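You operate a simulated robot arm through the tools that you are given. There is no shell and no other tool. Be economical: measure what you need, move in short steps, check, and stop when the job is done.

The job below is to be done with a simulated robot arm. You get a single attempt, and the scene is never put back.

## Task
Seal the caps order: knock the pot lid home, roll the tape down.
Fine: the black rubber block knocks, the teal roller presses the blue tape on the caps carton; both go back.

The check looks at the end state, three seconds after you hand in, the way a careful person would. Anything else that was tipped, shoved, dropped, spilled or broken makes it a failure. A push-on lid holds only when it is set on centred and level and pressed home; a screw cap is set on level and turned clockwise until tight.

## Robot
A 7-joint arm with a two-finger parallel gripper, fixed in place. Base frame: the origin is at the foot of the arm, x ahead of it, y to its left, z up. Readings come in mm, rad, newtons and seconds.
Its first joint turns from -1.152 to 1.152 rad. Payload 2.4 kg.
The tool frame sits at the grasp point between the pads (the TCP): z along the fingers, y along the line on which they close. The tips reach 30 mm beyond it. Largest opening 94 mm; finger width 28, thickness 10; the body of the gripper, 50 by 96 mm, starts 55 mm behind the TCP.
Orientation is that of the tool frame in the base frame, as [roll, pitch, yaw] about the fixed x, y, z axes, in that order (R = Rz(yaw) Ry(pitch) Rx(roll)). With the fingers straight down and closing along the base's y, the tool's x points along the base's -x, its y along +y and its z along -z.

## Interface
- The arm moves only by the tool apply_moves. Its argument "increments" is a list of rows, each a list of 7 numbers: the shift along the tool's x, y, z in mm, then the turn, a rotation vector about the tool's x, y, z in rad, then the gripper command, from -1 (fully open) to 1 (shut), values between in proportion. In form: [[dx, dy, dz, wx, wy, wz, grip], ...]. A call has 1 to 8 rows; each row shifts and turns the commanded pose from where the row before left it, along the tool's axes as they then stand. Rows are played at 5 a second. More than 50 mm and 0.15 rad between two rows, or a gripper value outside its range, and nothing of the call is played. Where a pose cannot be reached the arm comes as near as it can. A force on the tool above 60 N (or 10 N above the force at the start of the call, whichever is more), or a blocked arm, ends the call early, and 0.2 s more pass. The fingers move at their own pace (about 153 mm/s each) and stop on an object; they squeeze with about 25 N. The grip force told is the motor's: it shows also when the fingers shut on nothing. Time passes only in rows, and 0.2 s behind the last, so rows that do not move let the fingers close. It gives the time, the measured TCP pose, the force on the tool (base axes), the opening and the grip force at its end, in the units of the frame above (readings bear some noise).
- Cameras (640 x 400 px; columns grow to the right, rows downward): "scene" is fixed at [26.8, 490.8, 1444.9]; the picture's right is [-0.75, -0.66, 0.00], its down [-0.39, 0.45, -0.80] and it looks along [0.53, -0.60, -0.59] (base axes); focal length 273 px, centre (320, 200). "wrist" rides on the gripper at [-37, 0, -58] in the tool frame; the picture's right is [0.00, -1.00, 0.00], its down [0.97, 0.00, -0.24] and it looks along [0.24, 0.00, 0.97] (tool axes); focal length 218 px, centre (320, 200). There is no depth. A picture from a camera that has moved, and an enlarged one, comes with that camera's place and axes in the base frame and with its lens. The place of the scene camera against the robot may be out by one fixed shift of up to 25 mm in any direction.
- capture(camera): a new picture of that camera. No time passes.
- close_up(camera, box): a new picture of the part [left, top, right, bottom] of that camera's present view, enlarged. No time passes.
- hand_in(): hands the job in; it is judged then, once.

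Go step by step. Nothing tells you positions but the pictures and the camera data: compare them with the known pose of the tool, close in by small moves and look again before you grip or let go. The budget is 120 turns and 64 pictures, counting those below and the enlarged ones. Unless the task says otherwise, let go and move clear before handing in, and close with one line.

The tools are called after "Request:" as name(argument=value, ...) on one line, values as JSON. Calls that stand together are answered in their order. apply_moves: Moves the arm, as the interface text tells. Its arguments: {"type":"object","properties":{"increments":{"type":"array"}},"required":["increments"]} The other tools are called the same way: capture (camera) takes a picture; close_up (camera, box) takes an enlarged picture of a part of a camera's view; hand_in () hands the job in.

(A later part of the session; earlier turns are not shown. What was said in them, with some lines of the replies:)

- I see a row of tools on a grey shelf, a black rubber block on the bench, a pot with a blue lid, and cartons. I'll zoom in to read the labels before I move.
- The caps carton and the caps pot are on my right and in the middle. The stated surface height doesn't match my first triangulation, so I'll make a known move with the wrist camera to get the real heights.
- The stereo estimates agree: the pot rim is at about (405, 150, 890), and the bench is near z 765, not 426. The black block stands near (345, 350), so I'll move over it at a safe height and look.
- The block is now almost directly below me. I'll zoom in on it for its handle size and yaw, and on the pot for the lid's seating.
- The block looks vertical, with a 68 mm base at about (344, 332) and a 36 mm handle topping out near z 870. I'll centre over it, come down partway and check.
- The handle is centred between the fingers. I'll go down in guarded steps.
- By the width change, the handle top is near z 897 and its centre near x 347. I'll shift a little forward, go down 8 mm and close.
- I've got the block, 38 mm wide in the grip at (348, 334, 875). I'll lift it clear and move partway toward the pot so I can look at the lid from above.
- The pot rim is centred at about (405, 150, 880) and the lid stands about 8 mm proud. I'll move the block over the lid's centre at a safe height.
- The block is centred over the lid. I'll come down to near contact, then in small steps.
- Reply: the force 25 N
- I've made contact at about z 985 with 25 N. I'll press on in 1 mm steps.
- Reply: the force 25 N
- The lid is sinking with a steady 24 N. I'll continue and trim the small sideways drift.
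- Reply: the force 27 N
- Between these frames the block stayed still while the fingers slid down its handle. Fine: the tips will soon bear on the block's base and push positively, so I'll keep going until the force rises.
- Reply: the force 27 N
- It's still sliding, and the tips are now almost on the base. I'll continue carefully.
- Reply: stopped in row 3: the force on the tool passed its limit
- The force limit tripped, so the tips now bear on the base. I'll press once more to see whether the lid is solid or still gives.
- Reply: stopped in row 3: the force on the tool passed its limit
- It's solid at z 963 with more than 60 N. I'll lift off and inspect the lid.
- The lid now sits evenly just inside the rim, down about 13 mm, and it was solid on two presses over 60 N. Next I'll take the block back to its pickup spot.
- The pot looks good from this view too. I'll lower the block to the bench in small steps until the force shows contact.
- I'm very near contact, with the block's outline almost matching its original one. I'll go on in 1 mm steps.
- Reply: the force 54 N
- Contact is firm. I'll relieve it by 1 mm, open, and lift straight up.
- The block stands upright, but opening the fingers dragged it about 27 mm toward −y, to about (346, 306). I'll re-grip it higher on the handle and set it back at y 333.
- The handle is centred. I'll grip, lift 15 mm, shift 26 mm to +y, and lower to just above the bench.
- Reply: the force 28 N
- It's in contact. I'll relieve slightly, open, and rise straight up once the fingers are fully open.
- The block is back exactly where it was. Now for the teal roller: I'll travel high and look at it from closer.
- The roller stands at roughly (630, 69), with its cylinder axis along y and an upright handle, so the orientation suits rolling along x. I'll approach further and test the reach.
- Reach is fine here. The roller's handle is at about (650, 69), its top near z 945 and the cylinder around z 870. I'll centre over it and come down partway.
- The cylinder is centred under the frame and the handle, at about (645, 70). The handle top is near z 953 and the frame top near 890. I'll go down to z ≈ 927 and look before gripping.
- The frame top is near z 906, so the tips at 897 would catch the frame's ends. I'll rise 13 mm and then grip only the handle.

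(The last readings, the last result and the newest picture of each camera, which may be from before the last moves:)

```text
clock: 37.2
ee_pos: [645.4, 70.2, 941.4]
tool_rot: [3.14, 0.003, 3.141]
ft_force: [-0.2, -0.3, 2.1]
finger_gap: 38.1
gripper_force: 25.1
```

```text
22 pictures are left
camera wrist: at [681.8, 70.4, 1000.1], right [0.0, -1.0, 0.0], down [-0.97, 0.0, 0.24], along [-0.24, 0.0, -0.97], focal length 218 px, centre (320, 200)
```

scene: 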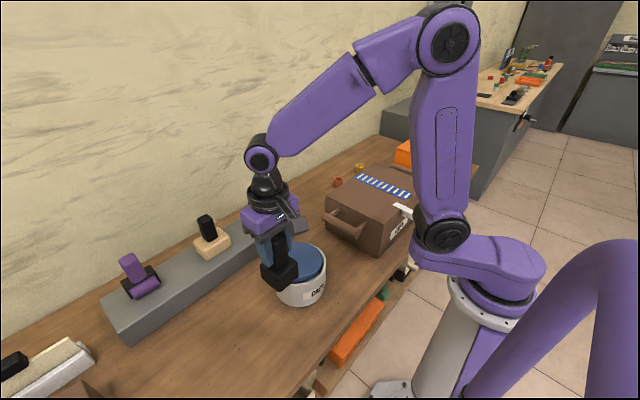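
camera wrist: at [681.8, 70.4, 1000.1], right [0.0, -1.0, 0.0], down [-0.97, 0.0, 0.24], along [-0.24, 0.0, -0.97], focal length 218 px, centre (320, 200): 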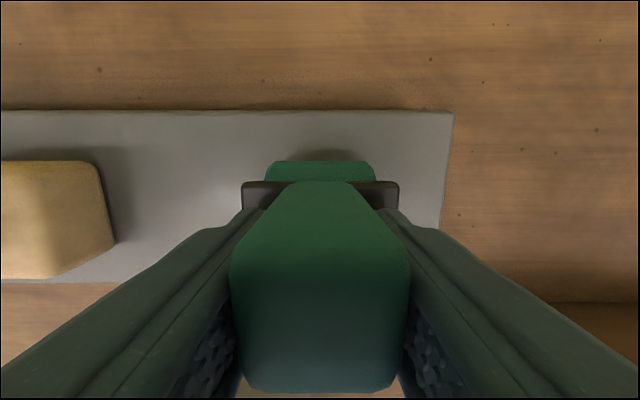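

I'm holding the roller at (645, 70, 941), my return pose. I'll lift it and go toward the caps carton, stopping short to view the tape.

Request:
apply_moves(increments=[[0, 0, -20, 0, 0, 0, 1], [0, 0, -50, 0, 0, 0, 1], [0, 0, -50, 0, 0, 0, 1], [40, -30, -10, 0, 0, 0, 1], [40, -30, 0, 0, 0, 0, 1], [40, -30, 0, 0, 0, 0, 1], [40, -30, 0, 0, 0, 0, 1], [30, -30, 0, 0, 0, 0, 1]])

Request:
apply_moves(increments=[[25, -20, 0, 0, 0, 0, 1], [0, 0, 0, 0, 0, 0, 1]])

Request:
capture(camera="wrist")

Request:
close_up(camera="scene", box=[310, 140, 450, 260])

```text
refused: row 4 steps farther than a row can; nothing moved
```

```text
clock: 37.8
ee_pos: [619.7, 52.1, 942.5]
tool_rot: [3.139, 0.007, -3.141]
ft_force: [2.4, 2.1, 8.6]
finger_gap: 38.1
gripper_force: 25.4
```

```text
21 pictures are left
camera wrist: at [656.6, 51.6, 1000.3], right [0.0, -1.0, 0.0], down [-0.97, 0.0, 0.23], along [-0.23, 0.0, -0.97], focal length 218 px, centre (320, 200)
```

wrist: 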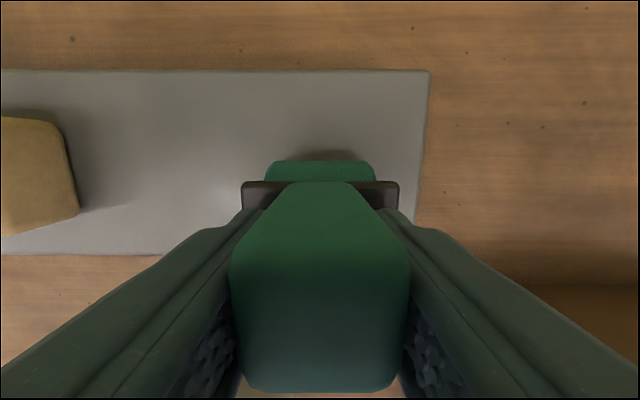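

```text
3.33 times, centred on (380, 200) of scene
camera zoom: at [26.7, 490.8, 1444.9], right [-0.75, -0.66, 0.0], down [-0.39, 0.45, -0.8], along [0.53, -0.6, -0.59], focal length 910 px, centre (120, 200)
```

zoom: 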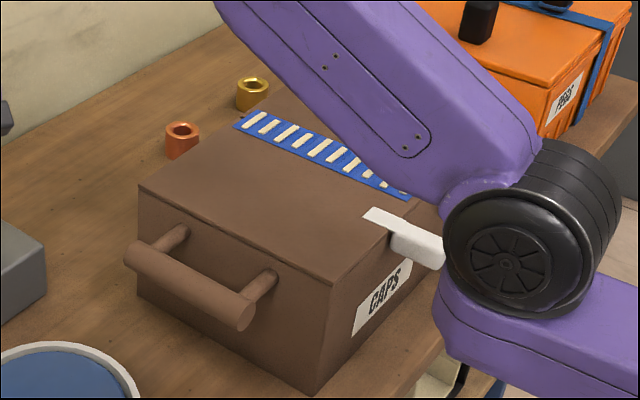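

My first call was refused for oversized diagonal steps and the second one still ran, so the held roller slid about 30 mm along the shelf. Nothing was hit. I know its original pose and will lift it now.

Request:
apply_moves(increments=[[0, 0, -30, 0, 0, 0, 1], [0, 0, -45, 0, 0, 0, 1], [0, 0, -45, 0, 0, 0, 1], [30, -30, 0, 0, 0, 0, 1], [30, -35, 0, 0, 0, 0, 1], [30, -35, 0, 0, 0, 0, 1], [30, -35, 0, 0, 0, 0, 1], [0, -20, 0, 0, 0, 0, 1]])

```text
clock: 39.6
ee_pos: [499.2, -105.9, 1062.1]
tool_rot: [3.14, 0.002, -3.14]
ft_force: [0.8, 0.5, -2.0]
finger_gap: 38.2
gripper_force: 25.6
```

Request:
apply_moves(increments=[[20, -40, 0, 0, 0, 0, 1], [30, -20, 0, 0, 0, 0, 1], [30, 0, 0, 0, 0, 0, 1], [0, 0, 0, 0, 0, 0, 1]])

Request:
capture(camera="wrist")

Request:
close_up(camera="scene", box=[300, 120, 460, 260])

```text
clock: 40.6
ee_pos: [419.3, -165.9, 1061.8]
tool_rot: [3.139, 0.003, -3.141]
ft_force: [0.0, 0.1, -2.9]
finger_gap: 38.0
gripper_force: 24.7
```

```text
19 pictures are left
camera wrist: at [457.4, -165.1, 1120.4], right [0.0, -1.0, 0.0], down [-0.97, 0.0, 0.24], along [-0.24, 0.0, -0.97], focal length 218 px, centre (320, 200)
```

wrist: 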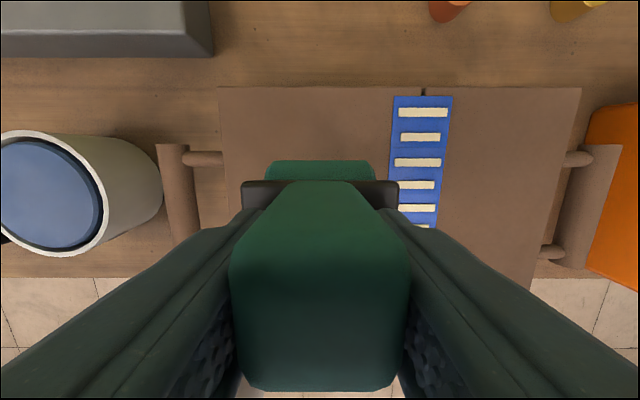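

```text
2.86 times, centred on (380, 190) of scene
camera zoom: at [26.8, 490.8, 1444.9], right [-0.75, -0.66, 0.0], down [-0.39, 0.45, -0.8], along [0.53, -0.6, -0.59], focal length 780 px, centre (149, 229)
```

zoom: 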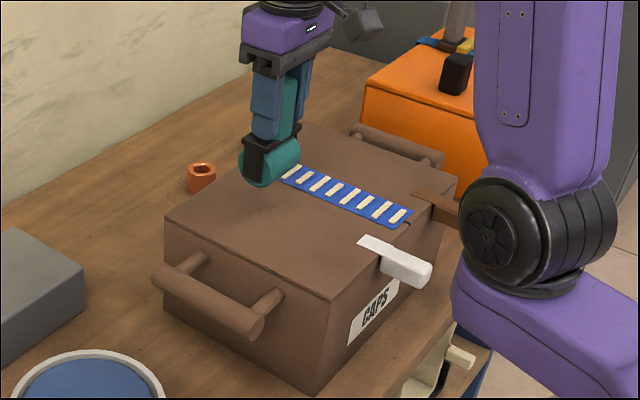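

The tape runs along x at about y −251, from x 496 to 312, on a carton top at z ≈ 928. I'll position the roller over the far end.

Request:
apply_moves(increments=[[-30, -30, 0, 0, 0, 0, 1], [-30, -30, 0, 0, 0, 0, 1], [-11, -25, 0, 0, 0, 0, 1], [0, 0, 15, 0, 0, 0, 1], [0, 0, 0, 0, 0, 0, 1]])

Request:
capture(camera="wrist")

Request:
close_up(camera="scene", box=[300, 120, 460, 260])

```text
clock: 41.8
ee_pos: [491.6, -248.0, 1046.1]
tool_rot: [3.141, 0.003, -3.141]
ft_force: [0.0, -0.3, -2.2]
finger_gap: 38.1
gripper_force: 25.0
```

```text
17 pictures are left
camera wrist: at [528.3, -249.1, 1103.5], right [0.0, -1.0, 0.0], down [-0.97, 0.0, 0.24], along [-0.24, 0.0, -0.97], focal length 218 px, centre (320, 200)
```

wrist: 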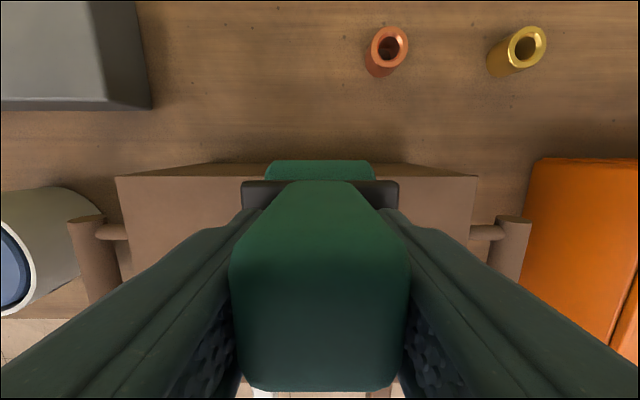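

```text
2.86 times, centred on (380, 190) of scene
camera zoom: at [26.8, 490.8, 1444.9], right [-0.75, -0.66, 0.0], down [-0.39, 0.45, -0.8], along [0.53, -0.6, -0.59], focal length 780 px, centre (149, 229)
```

zoom: 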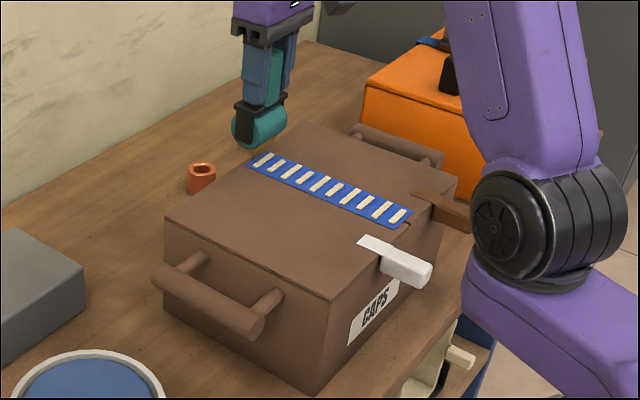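

The roller is over the tape's far end. I'll lower it gently to contact.

Request:
apply_moves(increments=[[3, -2, 10, 0, 0, 0, 1], [0, 0, 6, 0, 0, 0, 1], [0, 0, 4, 0, 0, 0, 1], [0, 0, 3, 0, 0, 0, 1], [0, 0, 2, 0, 0, 0, 1], [0, 0, 0, 0, 0, 0, 1]])

```text
clock: 43.2
ee_pos: [488.0, -251.3, 1020.8]
tool_rot: [3.139, 0.004, -3.139]
ft_force: [0.2, 0.6, -2.1]
finger_gap: 38.3
gripper_force: 25.0
```

Request:
apply_moves(increments=[[0, 0, 2, 0, 0, 0, 1], [0, 0, 2, 0, 0, 0, 1], [0, 0, 2, 0, 0, 0, 1], [0, 0, 2, 0, 0, 0, 1], [0, 0, 0, 0, 0, 0, 1]])

```text
clock: 44.4
ee_pos: [489.4, -250.3, 1014.6]
tool_rot: [-3.141, 0.009, -3.14]
ft_force: [1.3, 4.9, 23.0]
finger_gap: 38.6
gripper_force: 24.9
```

I'm in contact at 23 N. Now I'll roll toward the near end in small strokes, watching the force.

Request:
apply_moves(increments=[[11, 0, 0, 0, 0, 0, 1], [11, 0, 0, 0, 0, 0, 1], [11, 0, 0, 0, 0, 0, 1], [11, 0, 0, 0, 0, 0, 1], [0, 0, 0, 0, 0, 0, 1]])

Request:
close_up(camera="scene", box=[300, 120, 460, 260])

```text
clock: 45.6
ee_pos: [444.7, -251.7, 1012.8]
tool_rot: [3.141, 0.006, -3.14]
ft_force: [5.8, 0.0, 20.2]
finger_gap: 38.1
gripper_force: 24.8
```

```text
2.86 times, centred on (380, 190) of scene
camera zoom: at [26.6, 491.0, 1444.8], right [-0.75, -0.66, 0.0], down [-0.39, 0.45, -0.8], along [0.53, -0.6, -0.59], focal length 780 px, centre (149, 229)
```

zoom: 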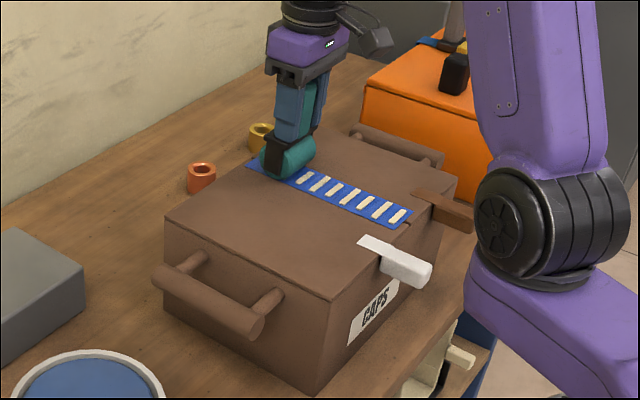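

The white dashes vanish behind the roller, so it's pressing properly. I'll continue to the near end.

Request:
apply_moves(increments=[[11, 0, 0, 0, 0, 0, 1], [11, 0, 0, 0, 0, 0, 1], [11, 0, 0.3, 0, 0, 0, 1], [11, 0, 0, 0, 0, 0, 1], [11, 0, 0, 0, 0, 0, 1], [11, 0, 0.3, 0, 0, 0, 1], [0, 0, 0, 0, 0, 0, 1]])

Request:
close_up(camera="scene", box=[300, 120, 460, 260])

```text
clock: 47.2
ee_pos: [377.8, -250.5, 1012.7]
tool_rot: [-3.141, 0.004, 3.14]
ft_force: [3.4, 0.3, 8.0]
finger_gap: 38.1
gripper_force: 25.1
```

```text
2.86 times, centred on (380, 190) of scene
camera zoom: at [26.7, 490.9, 1444.8], right [-0.75, -0.66, 0.0], down [-0.39, 0.45, -0.8], along [0.53, -0.6, -0.59], focal length 780 px, centre (149, 229)
```

zoom: 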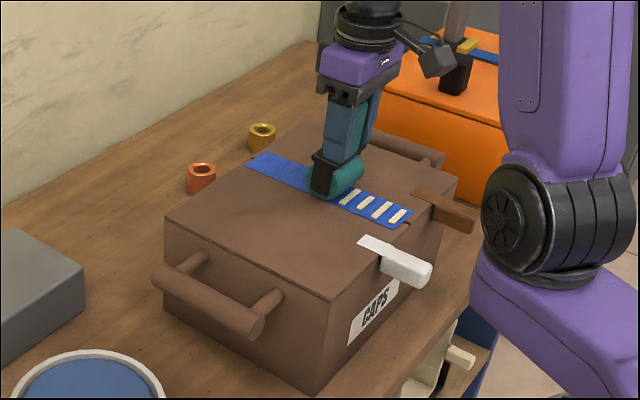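

Half is done and the force has dropped to 8 N. I'll add a little pressure and finish to the near end; the clips lie about 60 mm to either side, so they're clear.

Request:
apply_moves(increments=[[4, 0, 1, 0, 0, 0, 1], [10, 0, 0.5, 0, 0, 0, 1], [11, 0, 0.3, 0, 0, 0, 1], [11, 0, 0.3, 0, 0, 0, 1], [11, 0, 0.3, 0, 0, 0, 1], [0, 0, 0, 0, 0, 0, 1]])

Request:
close_up(camera="scene", box=[300, 120, 460, 260])

```text
clock: 48.6
ee_pos: [330.7, -251.7, 1009.5]
tool_rot: [3.141, 0.005, -3.14]
ft_force: [5.7, -0.5, 15.0]
finger_gap: 38.0
gripper_force: 24.8
```

```text
2.86 times, centred on (380, 190) of scene
camera zoom: at [26.7, 490.9, 1444.8], right [-0.75, -0.66, 0.0], down [-0.39, 0.45, -0.8], along [0.53, -0.6, -0.59], focal length 780 px, centre (149, 229)
```

zoom: 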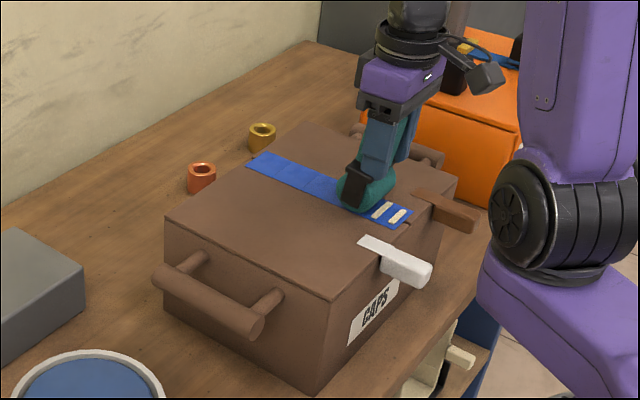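

Two dashes remain. I'll advance another 24 mm.

Request:
apply_moves(increments=[[8, 0, 0.3, 0, 0, 0, 1], [8, 0, 0.3, 0, 0, 0, 1], [8, 0, 0.2, 0, 0, 0, 1], [0, 0, 0, 0, 0, 0, 1]])

Request:
close_up(camera="scene", box=[300, 120, 460, 260])

```text
clock: 49.6
ee_pos: [307.6, -251.8, 1008.5]
tool_rot: [3.139, 0.003, -3.14]
ft_force: [5.3, 1.6, 12.6]
finger_gap: 38.1
gripper_force: 24.8
```

```text
2.86 times, centred on (380, 190) of scene
camera zoom: at [26.8, 490.9, 1444.8], right [-0.75, -0.66, 0.0], down [-0.39, 0.45, -0.8], along [0.53, -0.6, -0.59], focal length 780 px, centre (149, 229)
```

zoom: 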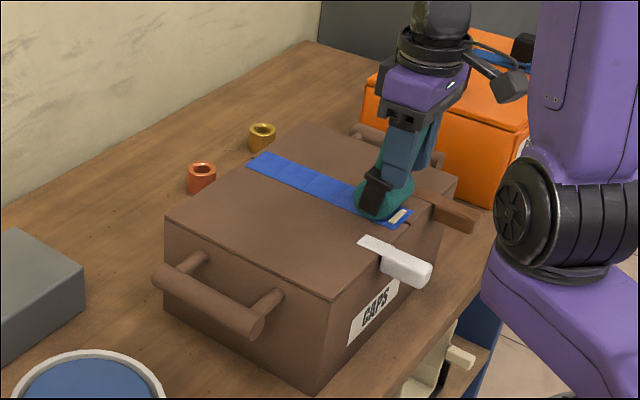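

One dash is left, so I'll go 15 mm more.

Request:
apply_moves(increments=[[8, 0, 0.3, 0, 0, 0, 1], [8, 0, 0.3, 0, 0, 0, 1], [0, 0, 0, 0, 0, 0, 1]])

Request:
close_up(camera="scene", box=[300, 120, 460, 260])

```text
clock: 50.4
ee_pos: [291.1, -252.2, 1009.2]
tool_rot: [-3.14, 0.004, -3.141]
ft_force: [6.1, -1.4, 12.9]
finger_gap: 38.0
gripper_force: 25.2
```

```text
2.86 times, centred on (380, 190) of scene
camera zoom: at [26.8, 490.9, 1444.8], right [-0.75, -0.66, 0.0], down [-0.39, 0.45, -0.8], along [0.53, -0.6, -0.59], focal length 780 px, centre (149, 229)
```

zoom: 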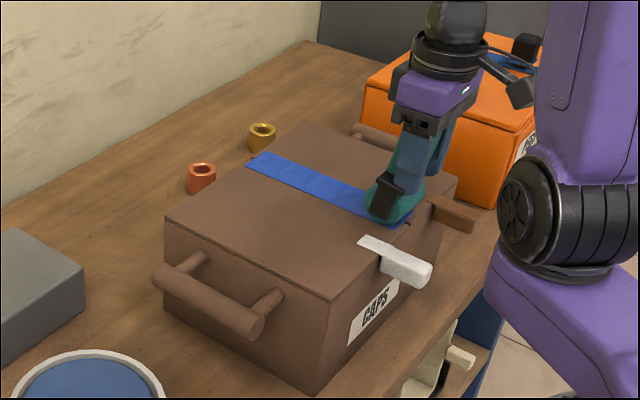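

All dashes are gone. I'll lift straight up and check the whole tape.

Request:
apply_moves(increments=[[0, 0, -10, 0, 0, 0, 1], [0, 0, -25, 0, 0, 0, 1], [0, 0, -30, 0, 0, 0, 1], [-15, 45, 0, 0, 0, 0, 1], [-20, 40, 0, 0, 0, 0, 1], [-30, 35, 0, 0, 0, 0, 1], [0, 0, 0, 0, 0, 0, 1]])

Request:
close_up(camera="scene", box=[340, 140, 440, 240])

Request:
capture(camera="wrist")

```text
clock: 52.0
ee_pos: [353.7, -129.5, 1074.4]
tool_rot: [3.139, 0.002, 3.141]
ft_force: [0.6, 0.9, -2.3]
finger_gap: 38.5
gripper_force: 24.6
```

```text
4.00 times, centred on (390, 190) of scene
camera zoom: at [26.8, 490.8, 1444.9], right [-0.75, -0.66, 0.0], down [-0.39, 0.45, -0.8], along [0.53, -0.6, -0.59], focal length 1092 px, centre (40, 240)
```

zoom: 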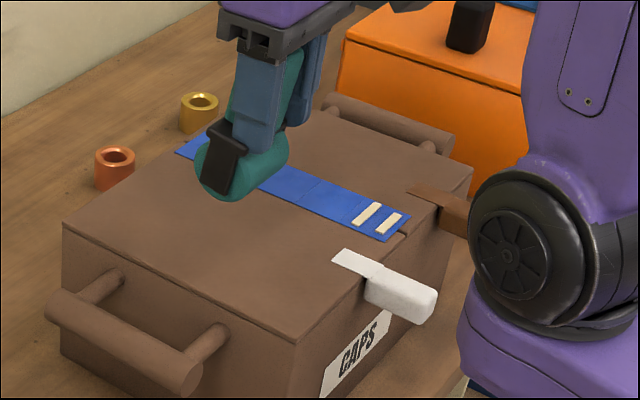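

```text
9 pictures are left
camera wrist: at [391.6, -128.4, 1131.4], right [0.0, -1.0, 0.0], down [-0.97, 0.0, 0.24], along [-0.24, 0.0, -0.97], focal length 218 px, centre (320, 200)
```

wrist: 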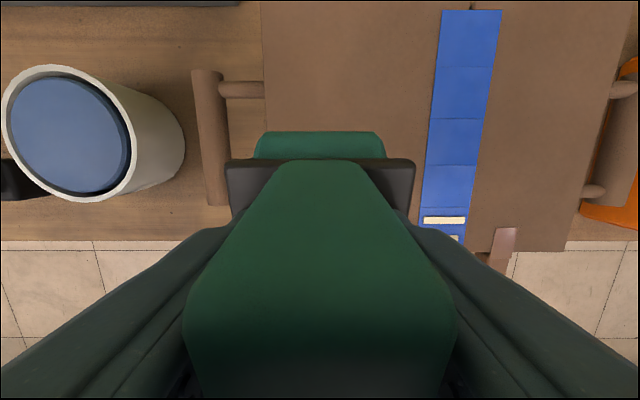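

Two dashes remain at the near end: the pressure there fell to 12 N and the roller has pivoted slightly back in the grip. I'll re-roll that end from the near edge outward at about 25 N, which should also swing the roller upright.

Request:
apply_moves(increments=[[20, -40, 0, 0, 0, 0, 1], [25, -40, 0, 0, 0, 0, 1], [21, -42, 0, 0, 0, 0, 1], [0, 0, 30, 0, 0, 0, 1], [0, 0, 20, 0, 0, 0, 1], [0, 0, 8, 0, 0, 0, 1], [0, 0, 0, 0, 0, 0, 1]])

```text
clock: 53.6
ee_pos: [289.4, -253.3, 1013.3]
tool_rot: [3.139, 0.004, 3.141]
ft_force: [0.7, 0.4, -2.5]
finger_gap: 38.1
gripper_force: 24.6
```

Request:
apply_moves(increments=[[0, 0, 2, 0, 0, 0, 1], [0, 0, 1.5, 0, 0, 0, 1], [0, 0, 1.5, 0, 0, 0, 1], [0, 0, 1, 0, 0, 0, 1], [0, 0, 0, 0, 0, 0, 1]])

```text
clock: 54.8
ee_pos: [290.4, -253.5, 1008.5]
tool_rot: [3.138, 0.003, -3.14]
ft_force: [-0.2, -0.1, -2.0]
finger_gap: 38.2
gripper_force: 25.2
```

Request:
apply_moves(increments=[[0, 0, 1, 0, 0, 0, 1], [0, 0, 1, 0, 0, 0, 1], [0, 0, 1, 0, 0, 0, 1], [0, 0, 1, 0, 0, 0, 1], [0, 0, 0, 0, 0, 0, 1]])

```text
clock: 56.0
ee_pos: [290.0, -255.1, 1005.3]
tool_rot: [-3.14, 0.008, -3.139]
ft_force: [0.5, 0.9, 23.1]
finger_gap: 38.5
gripper_force: 24.7
```

It's at 23 N. I'll roll forward over the last two dashes, keeping the pressure up.

Request:
apply_moves(increments=[[0, 2, 1, 0, 0, 0, 1], [-6, 0, 0.6, 0, 0, 0, 1], [-8, 0, 0.6, 0, 0, 0, 1], [-8, 0, 0.6, 0, 0, 0, 1], [-8, 0, 0.5, 0, 0, 0, 1], [-8, 0, 0.5, 0, 0, 0, 1], [0, 0, 0, 0, 0, 0, 1]])

Request:
close_up(camera="scene", box=[340, 140, 440, 240])

```text
clock: 56.7
ee_pos: [293.4, -253.8, 1004.7]
tool_rot: [-3.14, 0.002, 3.139]
ft_force: [-4.1, 2.2, 13.5]
finger_gap: 38.2
gripper_force: 25.0
stopped in row 3: the force on the tool passed its limit (the readings are from after the stop); the commanded pose is now the measured one
```

```text
4.00 times, centred on (390, 190) of scene
camera zoom: at [26.5, 491.0, 1444.8], right [-0.75, -0.66, 0.0], down [-0.39, 0.45, -0.8], along [0.53, -0.6, -0.59], focal length 1092 px, centre (40, 240)
```

zoom: 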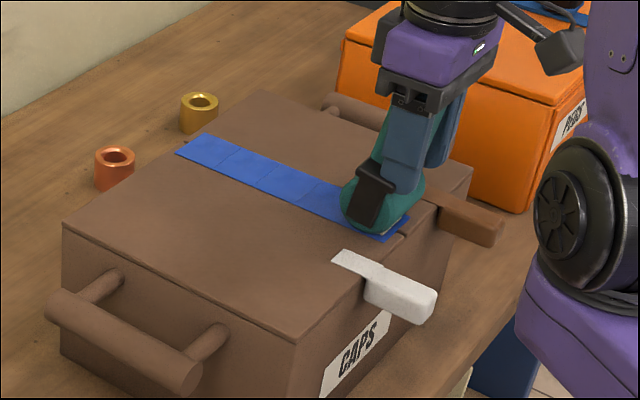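

The tips now bear hard on the frame, so the pressure is stiff. I'll ease off, back up 8 mm, then roll forward with only a slight interference.

Request:
apply_moves(increments=[[0, 0, -2, 0, 0, 0, 1], [10, 0, 0, 0, 0, 0, 1], [0, 0, 2, 0, 0, 0, 1], [0, 0, 0.4, 0, 0, 0, 1], [0, 0, 0, 0, 0, 0, 1]])

```text
clock: 57.9
ee_pos: [283.8, -254.0, 1004.7]
tool_rot: [-3.138, 0.004, 3.14]
ft_force: [-6.7, 8.6, 53.0]
finger_gap: 38.2
gripper_force: 24.8
```

That's 53 N. I'll ease it a bit and roll forward.

Request:
apply_moves(increments=[[0, 0, -0.5, 0, 0, 0, 1], [-5, 0, 0, 0, 0, 0, 1], [-6, 0, 0, 0, 0, 0, 1], [-6, 0, 0, 0, 0, 0, 1], [0, 0, 0, 0, 0, 0, 1]])

```text
clock: 59.1
ee_pos: [299.7, -253.5, 1004.0]
tool_rot: [-3.141, 0.002, 3.14]
ft_force: [-17.9, -3.2, 44.1]
finger_gap: 38.2
gripper_force: 24.8
```

There's a steady 44 N with the roller swinging upright. I'll continue forward.

Request:
apply_moves(increments=[[-6, 0, -0.3, 0, 0, 0, 1], [-6, 0, 0, 0, 0, 0, 1], [-6, 0, 0, 0, 0, 0, 1], [-6, 0, 0, 0, 0, 0, 1], [0, 0, 0, 0, 0, 0, 1]])

```text
clock: 60.3
ee_pos: [324.0, -252.2, 1004.7]
tool_rot: [3.141, 0.001, 3.141]
ft_force: [-9.1, 0.7, 20.4]
finger_gap: 38.5
gripper_force: 24.4
```

Request:
apply_moves(increments=[[-6, 0, 0.2, 0, 0, 0, 1], [-6, 0, 0.2, 0, 0, 0, 1], [0, 0, 0, 0, 0, 0, 1], [0, 0, -20, 0, 0, 0, 1], [0, 0, -40, 0, 0, 0, 1], [-30, 35, 0, 0, 0, 0, 1], [-30, 38, 0, 0, 0, 0, 1], [0, 0, 0, 0, 0, 0, 1]])

Request:
capture(camera="scene")

```text
clock: 62.1
ee_pos: [396.9, -180.1, 1062.9]
tool_rot: [-3.139, 0.0, 3.137]
ft_force: [0.1, -0.5, -1.8]
finger_gap: 38.2
gripper_force: 25.1
```

```text
7 pictures are left
```

scene: 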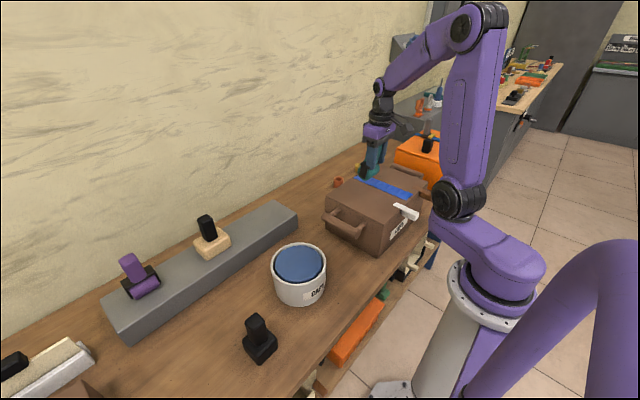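

The tape is now wholly blue, with no dashes left. I'll carry the roller back above its shelf spot and check its tilt.

Request:
apply_moves(increments=[[-30, 38, -10, 0, 0, 0, 1], [-30, 38, 0, 0, 0, 0, 1], [-30, 38, 0, 0, 0, 0, 1], [-30, 38, 0, 0, 0, 0, 1], [-30, 38, 0, 0, 0, 0, 1], [-30, 38, 0, 0, 0, 0, 1], [-30, 22, 0, 0, 0, 0, 1], [-38.5, 0, 0, 0, 0, 0, 1]])

Request:
capture(camera="wrist")

```text
clock: 63.9
ee_pos: [643.7, 70.4, 1072.4]
tool_rot: [-3.14, -0.001, 3.141]
ft_force: [0.6, -0.4, -2.5]
finger_gap: 38.3
gripper_force: 24.9
```

```text
6 pictures are left
camera wrist: at [681.8, 70.7, 1130.5], right [0.0, -1.0, 0.0], down [-0.97, 0.0, 0.24], along [-0.24, 0.0, -0.97], focal length 218 px, centre (320, 200)
```

wrist: 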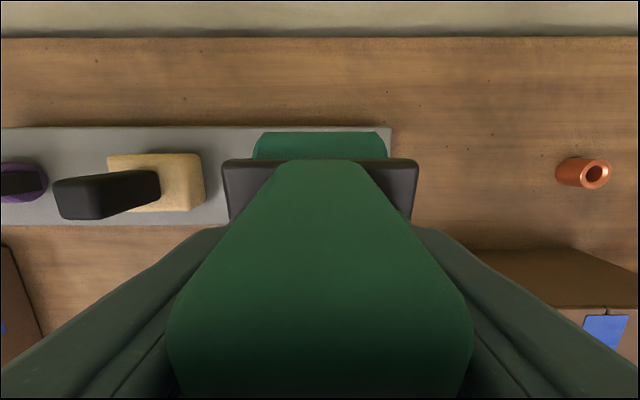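

Comparing frame positions in the wrist view, the roller is tilted about 0.4 rad in the grip, bottom toward +x. I'll tilt the tool by the same amount so that the roller hangs upright, then verify.

Request:
apply_moves(increments=[[0, 0, 0, 0, 0.1, 0, 1], [0, 0, 0, 0, 0.1, 0, 1], [0, 0, 0, 0, 0.1, 0, 1], [0, 0, 0, 0, 0.1, 0, 1], [0, 0, 0, 0, 0, 0, 1]])

Request:
close_up(camera="scene", box=[200, 90, 320, 250])

```text
clock: 65.1
ee_pos: [590.9, 65.8, 1070.8]
tool_rot: [-3.14, -0.399, 3.138]
ft_force: [-0.2, -0.6, -2.3]
finger_gap: 38.0
gripper_force: 25.4
out of reach, approached as far as the arm can: row 2, 3, 4
```

```text
2.50 times, centred on (260, 170) of scene
camera zoom: at [26.8, 490.8, 1444.9], right [-0.75, -0.66, 0.0], down [-0.39, 0.45, -0.8], along [0.53, -0.6, -0.59], focal length 683 px, centre (470, 275)
```

zoom: 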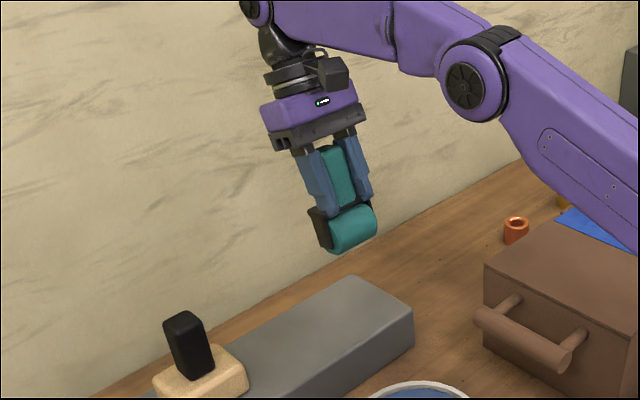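

The tilt direction is right and the roller now hangs upright, but x 645 is out of reach at this tilt. I'll set it upright on the shelf at x ≈ 615, then re-grip it with a vertical tool and move it to its spot.

Request:
apply_moves(increments=[[26.4, 0, 11.2, 0, 0, 0, 1], [-15.2, 0, 35.9, 0, 0, 0, 1], [-15.2, 0, 35.9, 0, 0, 0, 1], [-13.2, 0, 31.3, 0, 0, 0, 1], [0, 0, 0, 0, 0, 0, 1]])

```text
clock: 66.3
ee_pos: [563.5, 66.6, 958.7]
tool_rot: [3.141, -0.399, 3.141]
ft_force: [0.3, 0.9, -1.7]
finger_gap: 37.7
gripper_force: 25.0
```

The command had followed the reached pose, so I'm at x 563. I'll move forward 51 mm at this height.

Request:
apply_moves(increments=[[-23.5, 2, -9.9, 0, 0, 0, 1], [-23.5, 1, -9.9, 0, 0, 0, 1], [0, 0, 0, 0, 0, 0, 1]])

Request:
close_up(camera="scene", box=[200, 110, 320, 250])

```text
clock: 67.1
ee_pos: [615.0, 68.6, 958.5]
tool_rot: [3.141, -0.398, 3.138]
ft_force: [0.4, 0.1, -0.7]
finger_gap: 37.9
gripper_force: 25.0
```

```text
2.86 times, centred on (260, 180) of scene
camera zoom: at [26.8, 490.8, 1444.9], right [-0.75, -0.66, 0.0], down [-0.39, 0.45, -0.8], along [0.53, -0.6, -0.59], focal length 780 px, centre (491, 257)
```

zoom: 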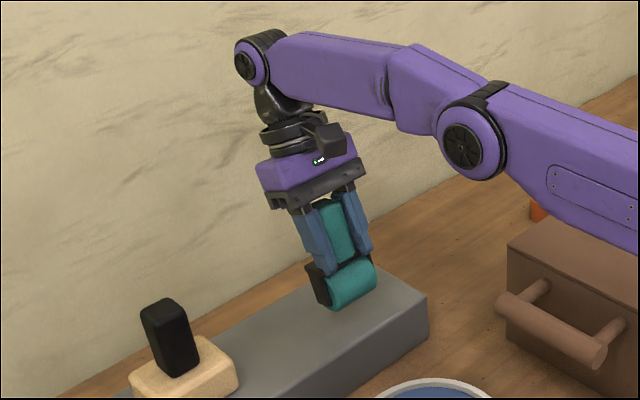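

I reached x 615 comfortably, so I'll see whether x 645 is reachable at this lower height. That would save the re-grip.

Request:
apply_moves(increments=[[-14, 1, -5.9, 0, 0, 0, 1], [-13.5, 0, -5.7, 0, 0, 0, 1], [0, 0, 0, 0, 0, 0, 1]])

```text
clock: 67.9
ee_pos: [615.6, 69.9, 958.8]
tool_rot: [3.141, -0.398, 3.135]
ft_force: [0.3, 1.0, -1.2]
finger_gap: 37.8
gripper_force: 25.4
out of reach, approached as far as the arm can: row 1, 2
```

x 615 is the limit, so I'll set it down here and lower to contact.

Request:
apply_moves(increments=[[-3.9, 0, 9.2, 0, 0, 0, 1], [-2.3, 0, 5.5, 0, 0, 0, 1], [-0.8, 0, 1.8, 0, 0, 0, 1], [-0.8, 0, 1.8, 0, 0, 0, 1], [0, 0, 0, 0, 0, 0, 1]])

```text
clock: 69.1
ee_pos: [614.1, 69.7, 939.2]
tool_rot: [-3.141, -0.397, 3.138]
ft_force: [1.0, 0.2, -1.9]
finger_gap: 37.8
gripper_force: 25.1
```

Request:
apply_moves(increments=[[-0.6, 0, 1.4, 0, 0, 0, 1], [-0.6, 0, 1.4, 0, 0, 0, 1], [-0.6, 0, 1.4, 0, 0, 0, 1], [0, 0, 0, 0, 0, 0, 1]])

```text
clock: 70.1
ee_pos: [614.3, 69.0, 935.2]
tool_rot: [-3.141, -0.398, 3.138]
ft_force: [0.3, -0.5, -1.5]
finger_gap: 37.9
gripper_force: 25.3
```

Request:
apply_moves(increments=[[-0.6, 0, 1.4, 0, 0, 0, 1], [-0.6, 0, 1.4, 0, 0, 0, 1], [-0.4, 0, 0.9, 0, 0, 0, 1], [0, 0, 0, 0, 0, 0, 1]])

```text
clock: 71.1
ee_pos: [613.6, 69.8, 933.6]
tool_rot: [3.14, -0.395, 3.136]
ft_force: [-4.2, -1.5, 35.5]
finger_gap: 37.9
gripper_force: 24.9
```

There's contact at z 933.6. I'll ease 0.7 mm, open, then rise straight up in base z.

Request:
apply_moves(increments=[[0.27, 0, -0.65, 0, 0, 0, 1], [0, 0, 0, 0, 0, 0, -1], [0, 0, 0, 0, 0, 0, -1], [0, 0, 0, 0, 0, 0, -1], [15.6, 0, -36.8, 0, 0, 0, -1], [15.6, 0, -36.8, 0, 0, 0, -1], [9.7, 0, -23, 0, 0, 0, -1], [0, 0, 0, 0, 0, 0, -1]])

Request:
apply_moves(increments=[[0, 0, 0, 0, -0.1, 0, -1], [0, 0, 0, 0, -0.1, 0, -1], [0, 0, 0, 0, -0.1, 0, -1], [0, 0, 0, 0, -0.1, 0, -1], [0, 0, 0, 0, 0, 0, -1]])

Request:
capture(camera="wrist")

```text
clock: 72.9
ee_pos: [606.7, 68.0, 1035.8]
tool_rot: [-3.14, -0.401, 3.138]
ft_force: [-0.2, 0.0, -0.6]
finger_gap: 94.0
gripper_force: 0.1
out of reach, approached as far as the arm can: row 6
```

```text
clock: 74.1
ee_pos: [606.0, 68.2, 1036.1]
tool_rot: [-3.142, 0.001, 3.139]
ft_force: [-0.6, -0.8, -0.1]
finger_gap: 94.0
gripper_force: 0.1
```

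```text
3 pictures are left
camera wrist: at [643.3, 69.2, 1093.9], right [0.0, -1.0, 0.0], down [-0.97, 0.0, 0.24], along [-0.24, 0.0, -0.97], focal length 218 px, centre (320, 200)
```

wrist: 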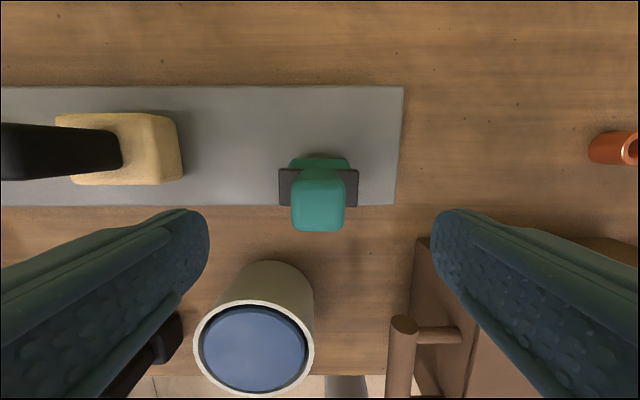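

The roller stands upright at about (604.5, 70). I'll re-grip it with a vertical tool at the same handle height as before.

Request:
apply_moves(increments=[[1.5, 2, 30, 0, 0, 0, -1], [0, 0, 40, 0, 0, 0, -1], [0, 0, 22, 0, 0, 0, -1], [0, 0, 0, 0, 0, 0, -1], [0, 0, 0, 0, 0, 0, 1], [0, 0, 0, 0, 0, 0, 1], [0, 0, 0, 0, 0, 0, 1], [0, 0, 0, 0, 0, 0, 1]])

```text
clock: 75.9
ee_pos: [605.3, 69.8, 944.2]
tool_rot: [-3.142, 0.0, 3.141]
ft_force: [0.0, 0.6, -0.3]
finger_gap: 38.2
gripper_force: 25.1
```

The grip is good at 38 mm. I'll lift 15 mm, go forward 40.5 mm, and lower to just above the shelf.

Request:
apply_moves(increments=[[0, 0, -15, 0, 0, 0, 1], [-20, 0, 0, 0, 0, 0, 1], [-20.5, 0, 0, 0, 0, 0, 1], [0, 0, 9, 0, 0, 0, 1], [0, 0, 4, 0, 0, 0, 1], [0, 0, 0, 0, 0, 0, 1]])

```text
clock: 77.3
ee_pos: [644.5, 71.2, 944.2]
tool_rot: [-3.141, -0.001, 3.14]
ft_force: [0.0, -0.3, -2.2]
finger_gap: 38.5
gripper_force: 24.5
```

Request:
apply_moves(increments=[[0, 0, 1, 0, 0, 0, 1], [0, 0, 0.7, 0, 0, 0, 1], [0, 0, 0.5, 0, 0, 0, 1], [0, 0, 0, 0, 0, 0, 1]])

```text
clock: 78.3
ee_pos: [644.2, 71.6, 944.0]
tool_rot: [-3.141, 0.001, 3.138]
ft_force: [-2.9, -1.4, 8.1]
finger_gap: 38.2
gripper_force: 24.7
```

It's resting at z 944 with light contact. I'll open and rise straight up.

Request:
apply_moves(increments=[[0, 0, 0, 0, 0, 0, -1], [0, 0, 0, 0, 0, 0, -1], [0, 0, 0, 0, 0, 0, -1], [0, 0, -30, 0, 0, 0, -1], [0, 0, -45, 0, 0, 0, -1], [0, 0, -45, 0, 0, 0, -1], [40, 0, 0, 0, 0, 0, -1], [40, 0, 0, 0, 0, 0, -1]])

Request:
apply_moves(increments=[[40, 0, -20, 0, 0, 0, -1], [40, 0, -20, 0, 0, 0, -1], [40, 0, -20, 0, 0, 0, -1], [0, 0, 0, 0, 0, 0, -1]])

Request:
capture(camera="scene")

Request:
capture(camera="wrist")

```text
clock: 80.1
ee_pos: [565.0, 72.1, 1067.0]
tool_rot: [3.141, 0.001, 3.14]
ft_force: [-0.8, -0.6, -0.1]
finger_gap: 94.1
gripper_force: 0.1
```

```text
clock: 81.1
ee_pos: [444.6, 72.1, 1124.7]
tool_rot: [-3.14, 0.001, 3.139]
ft_force: [-0.9, 0.4, 0.1]
finger_gap: 93.9
gripper_force: 0.1
```

```text
2 pictures are left
```

scene: 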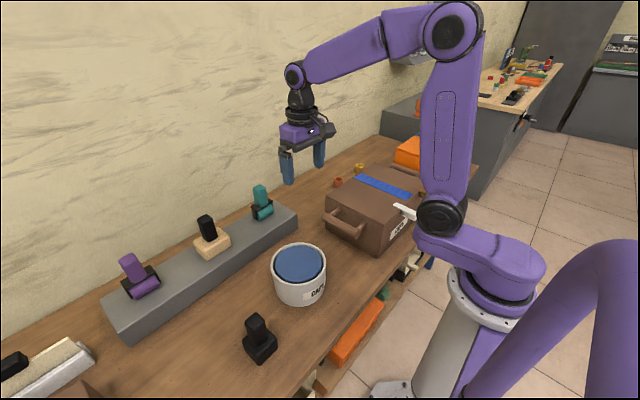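

```text
1 pictures are left
camera wrist: at [481.3, 72.3, 1181.8], right [0.0, -1.0, 0.0], down [-0.97, 0.0, 0.24], along [-0.24, 0.0, -0.97], focal length 218 px, centre (320, 200)
```

wrist: 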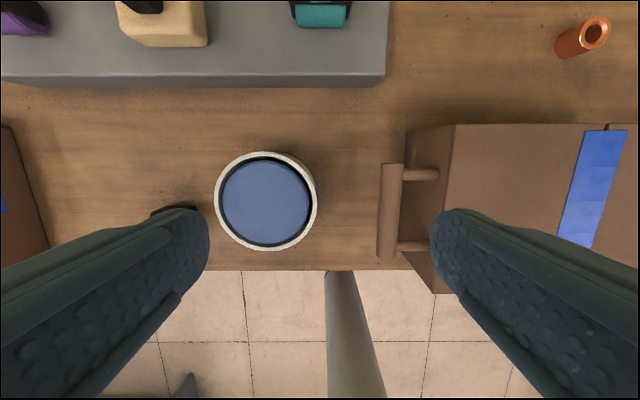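

Everything is back in place. I'll use the last picture to confirm the tape's near end.

Request:
close_up(camera="scene", box=[330, 160, 430, 230])

```text
5.71 times, centred on (380, 195) of scene
camera zoom: at [26.7, 490.8, 1444.9], right [-0.75, -0.66, 0.0], down [-0.39, 0.45, -0.8], along [0.53, -0.6, -0.59], focal length 1560 px, centre (-23, 229)
```

zoom: 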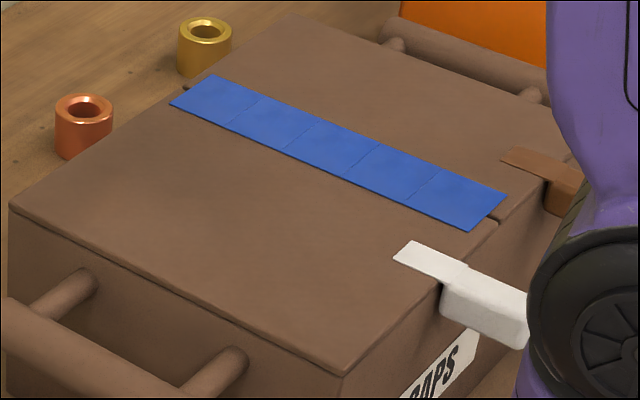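

The tape is pressed flat along its whole length, the lid is seated, and both tools are back. I'm handing in.

Request:
hand_in()

```text
The job is handed in.
```

The caps order is sealed: the pot lid is pressed home, the blue tape is flat along its full length, and the black block and teal roller are back where they were.
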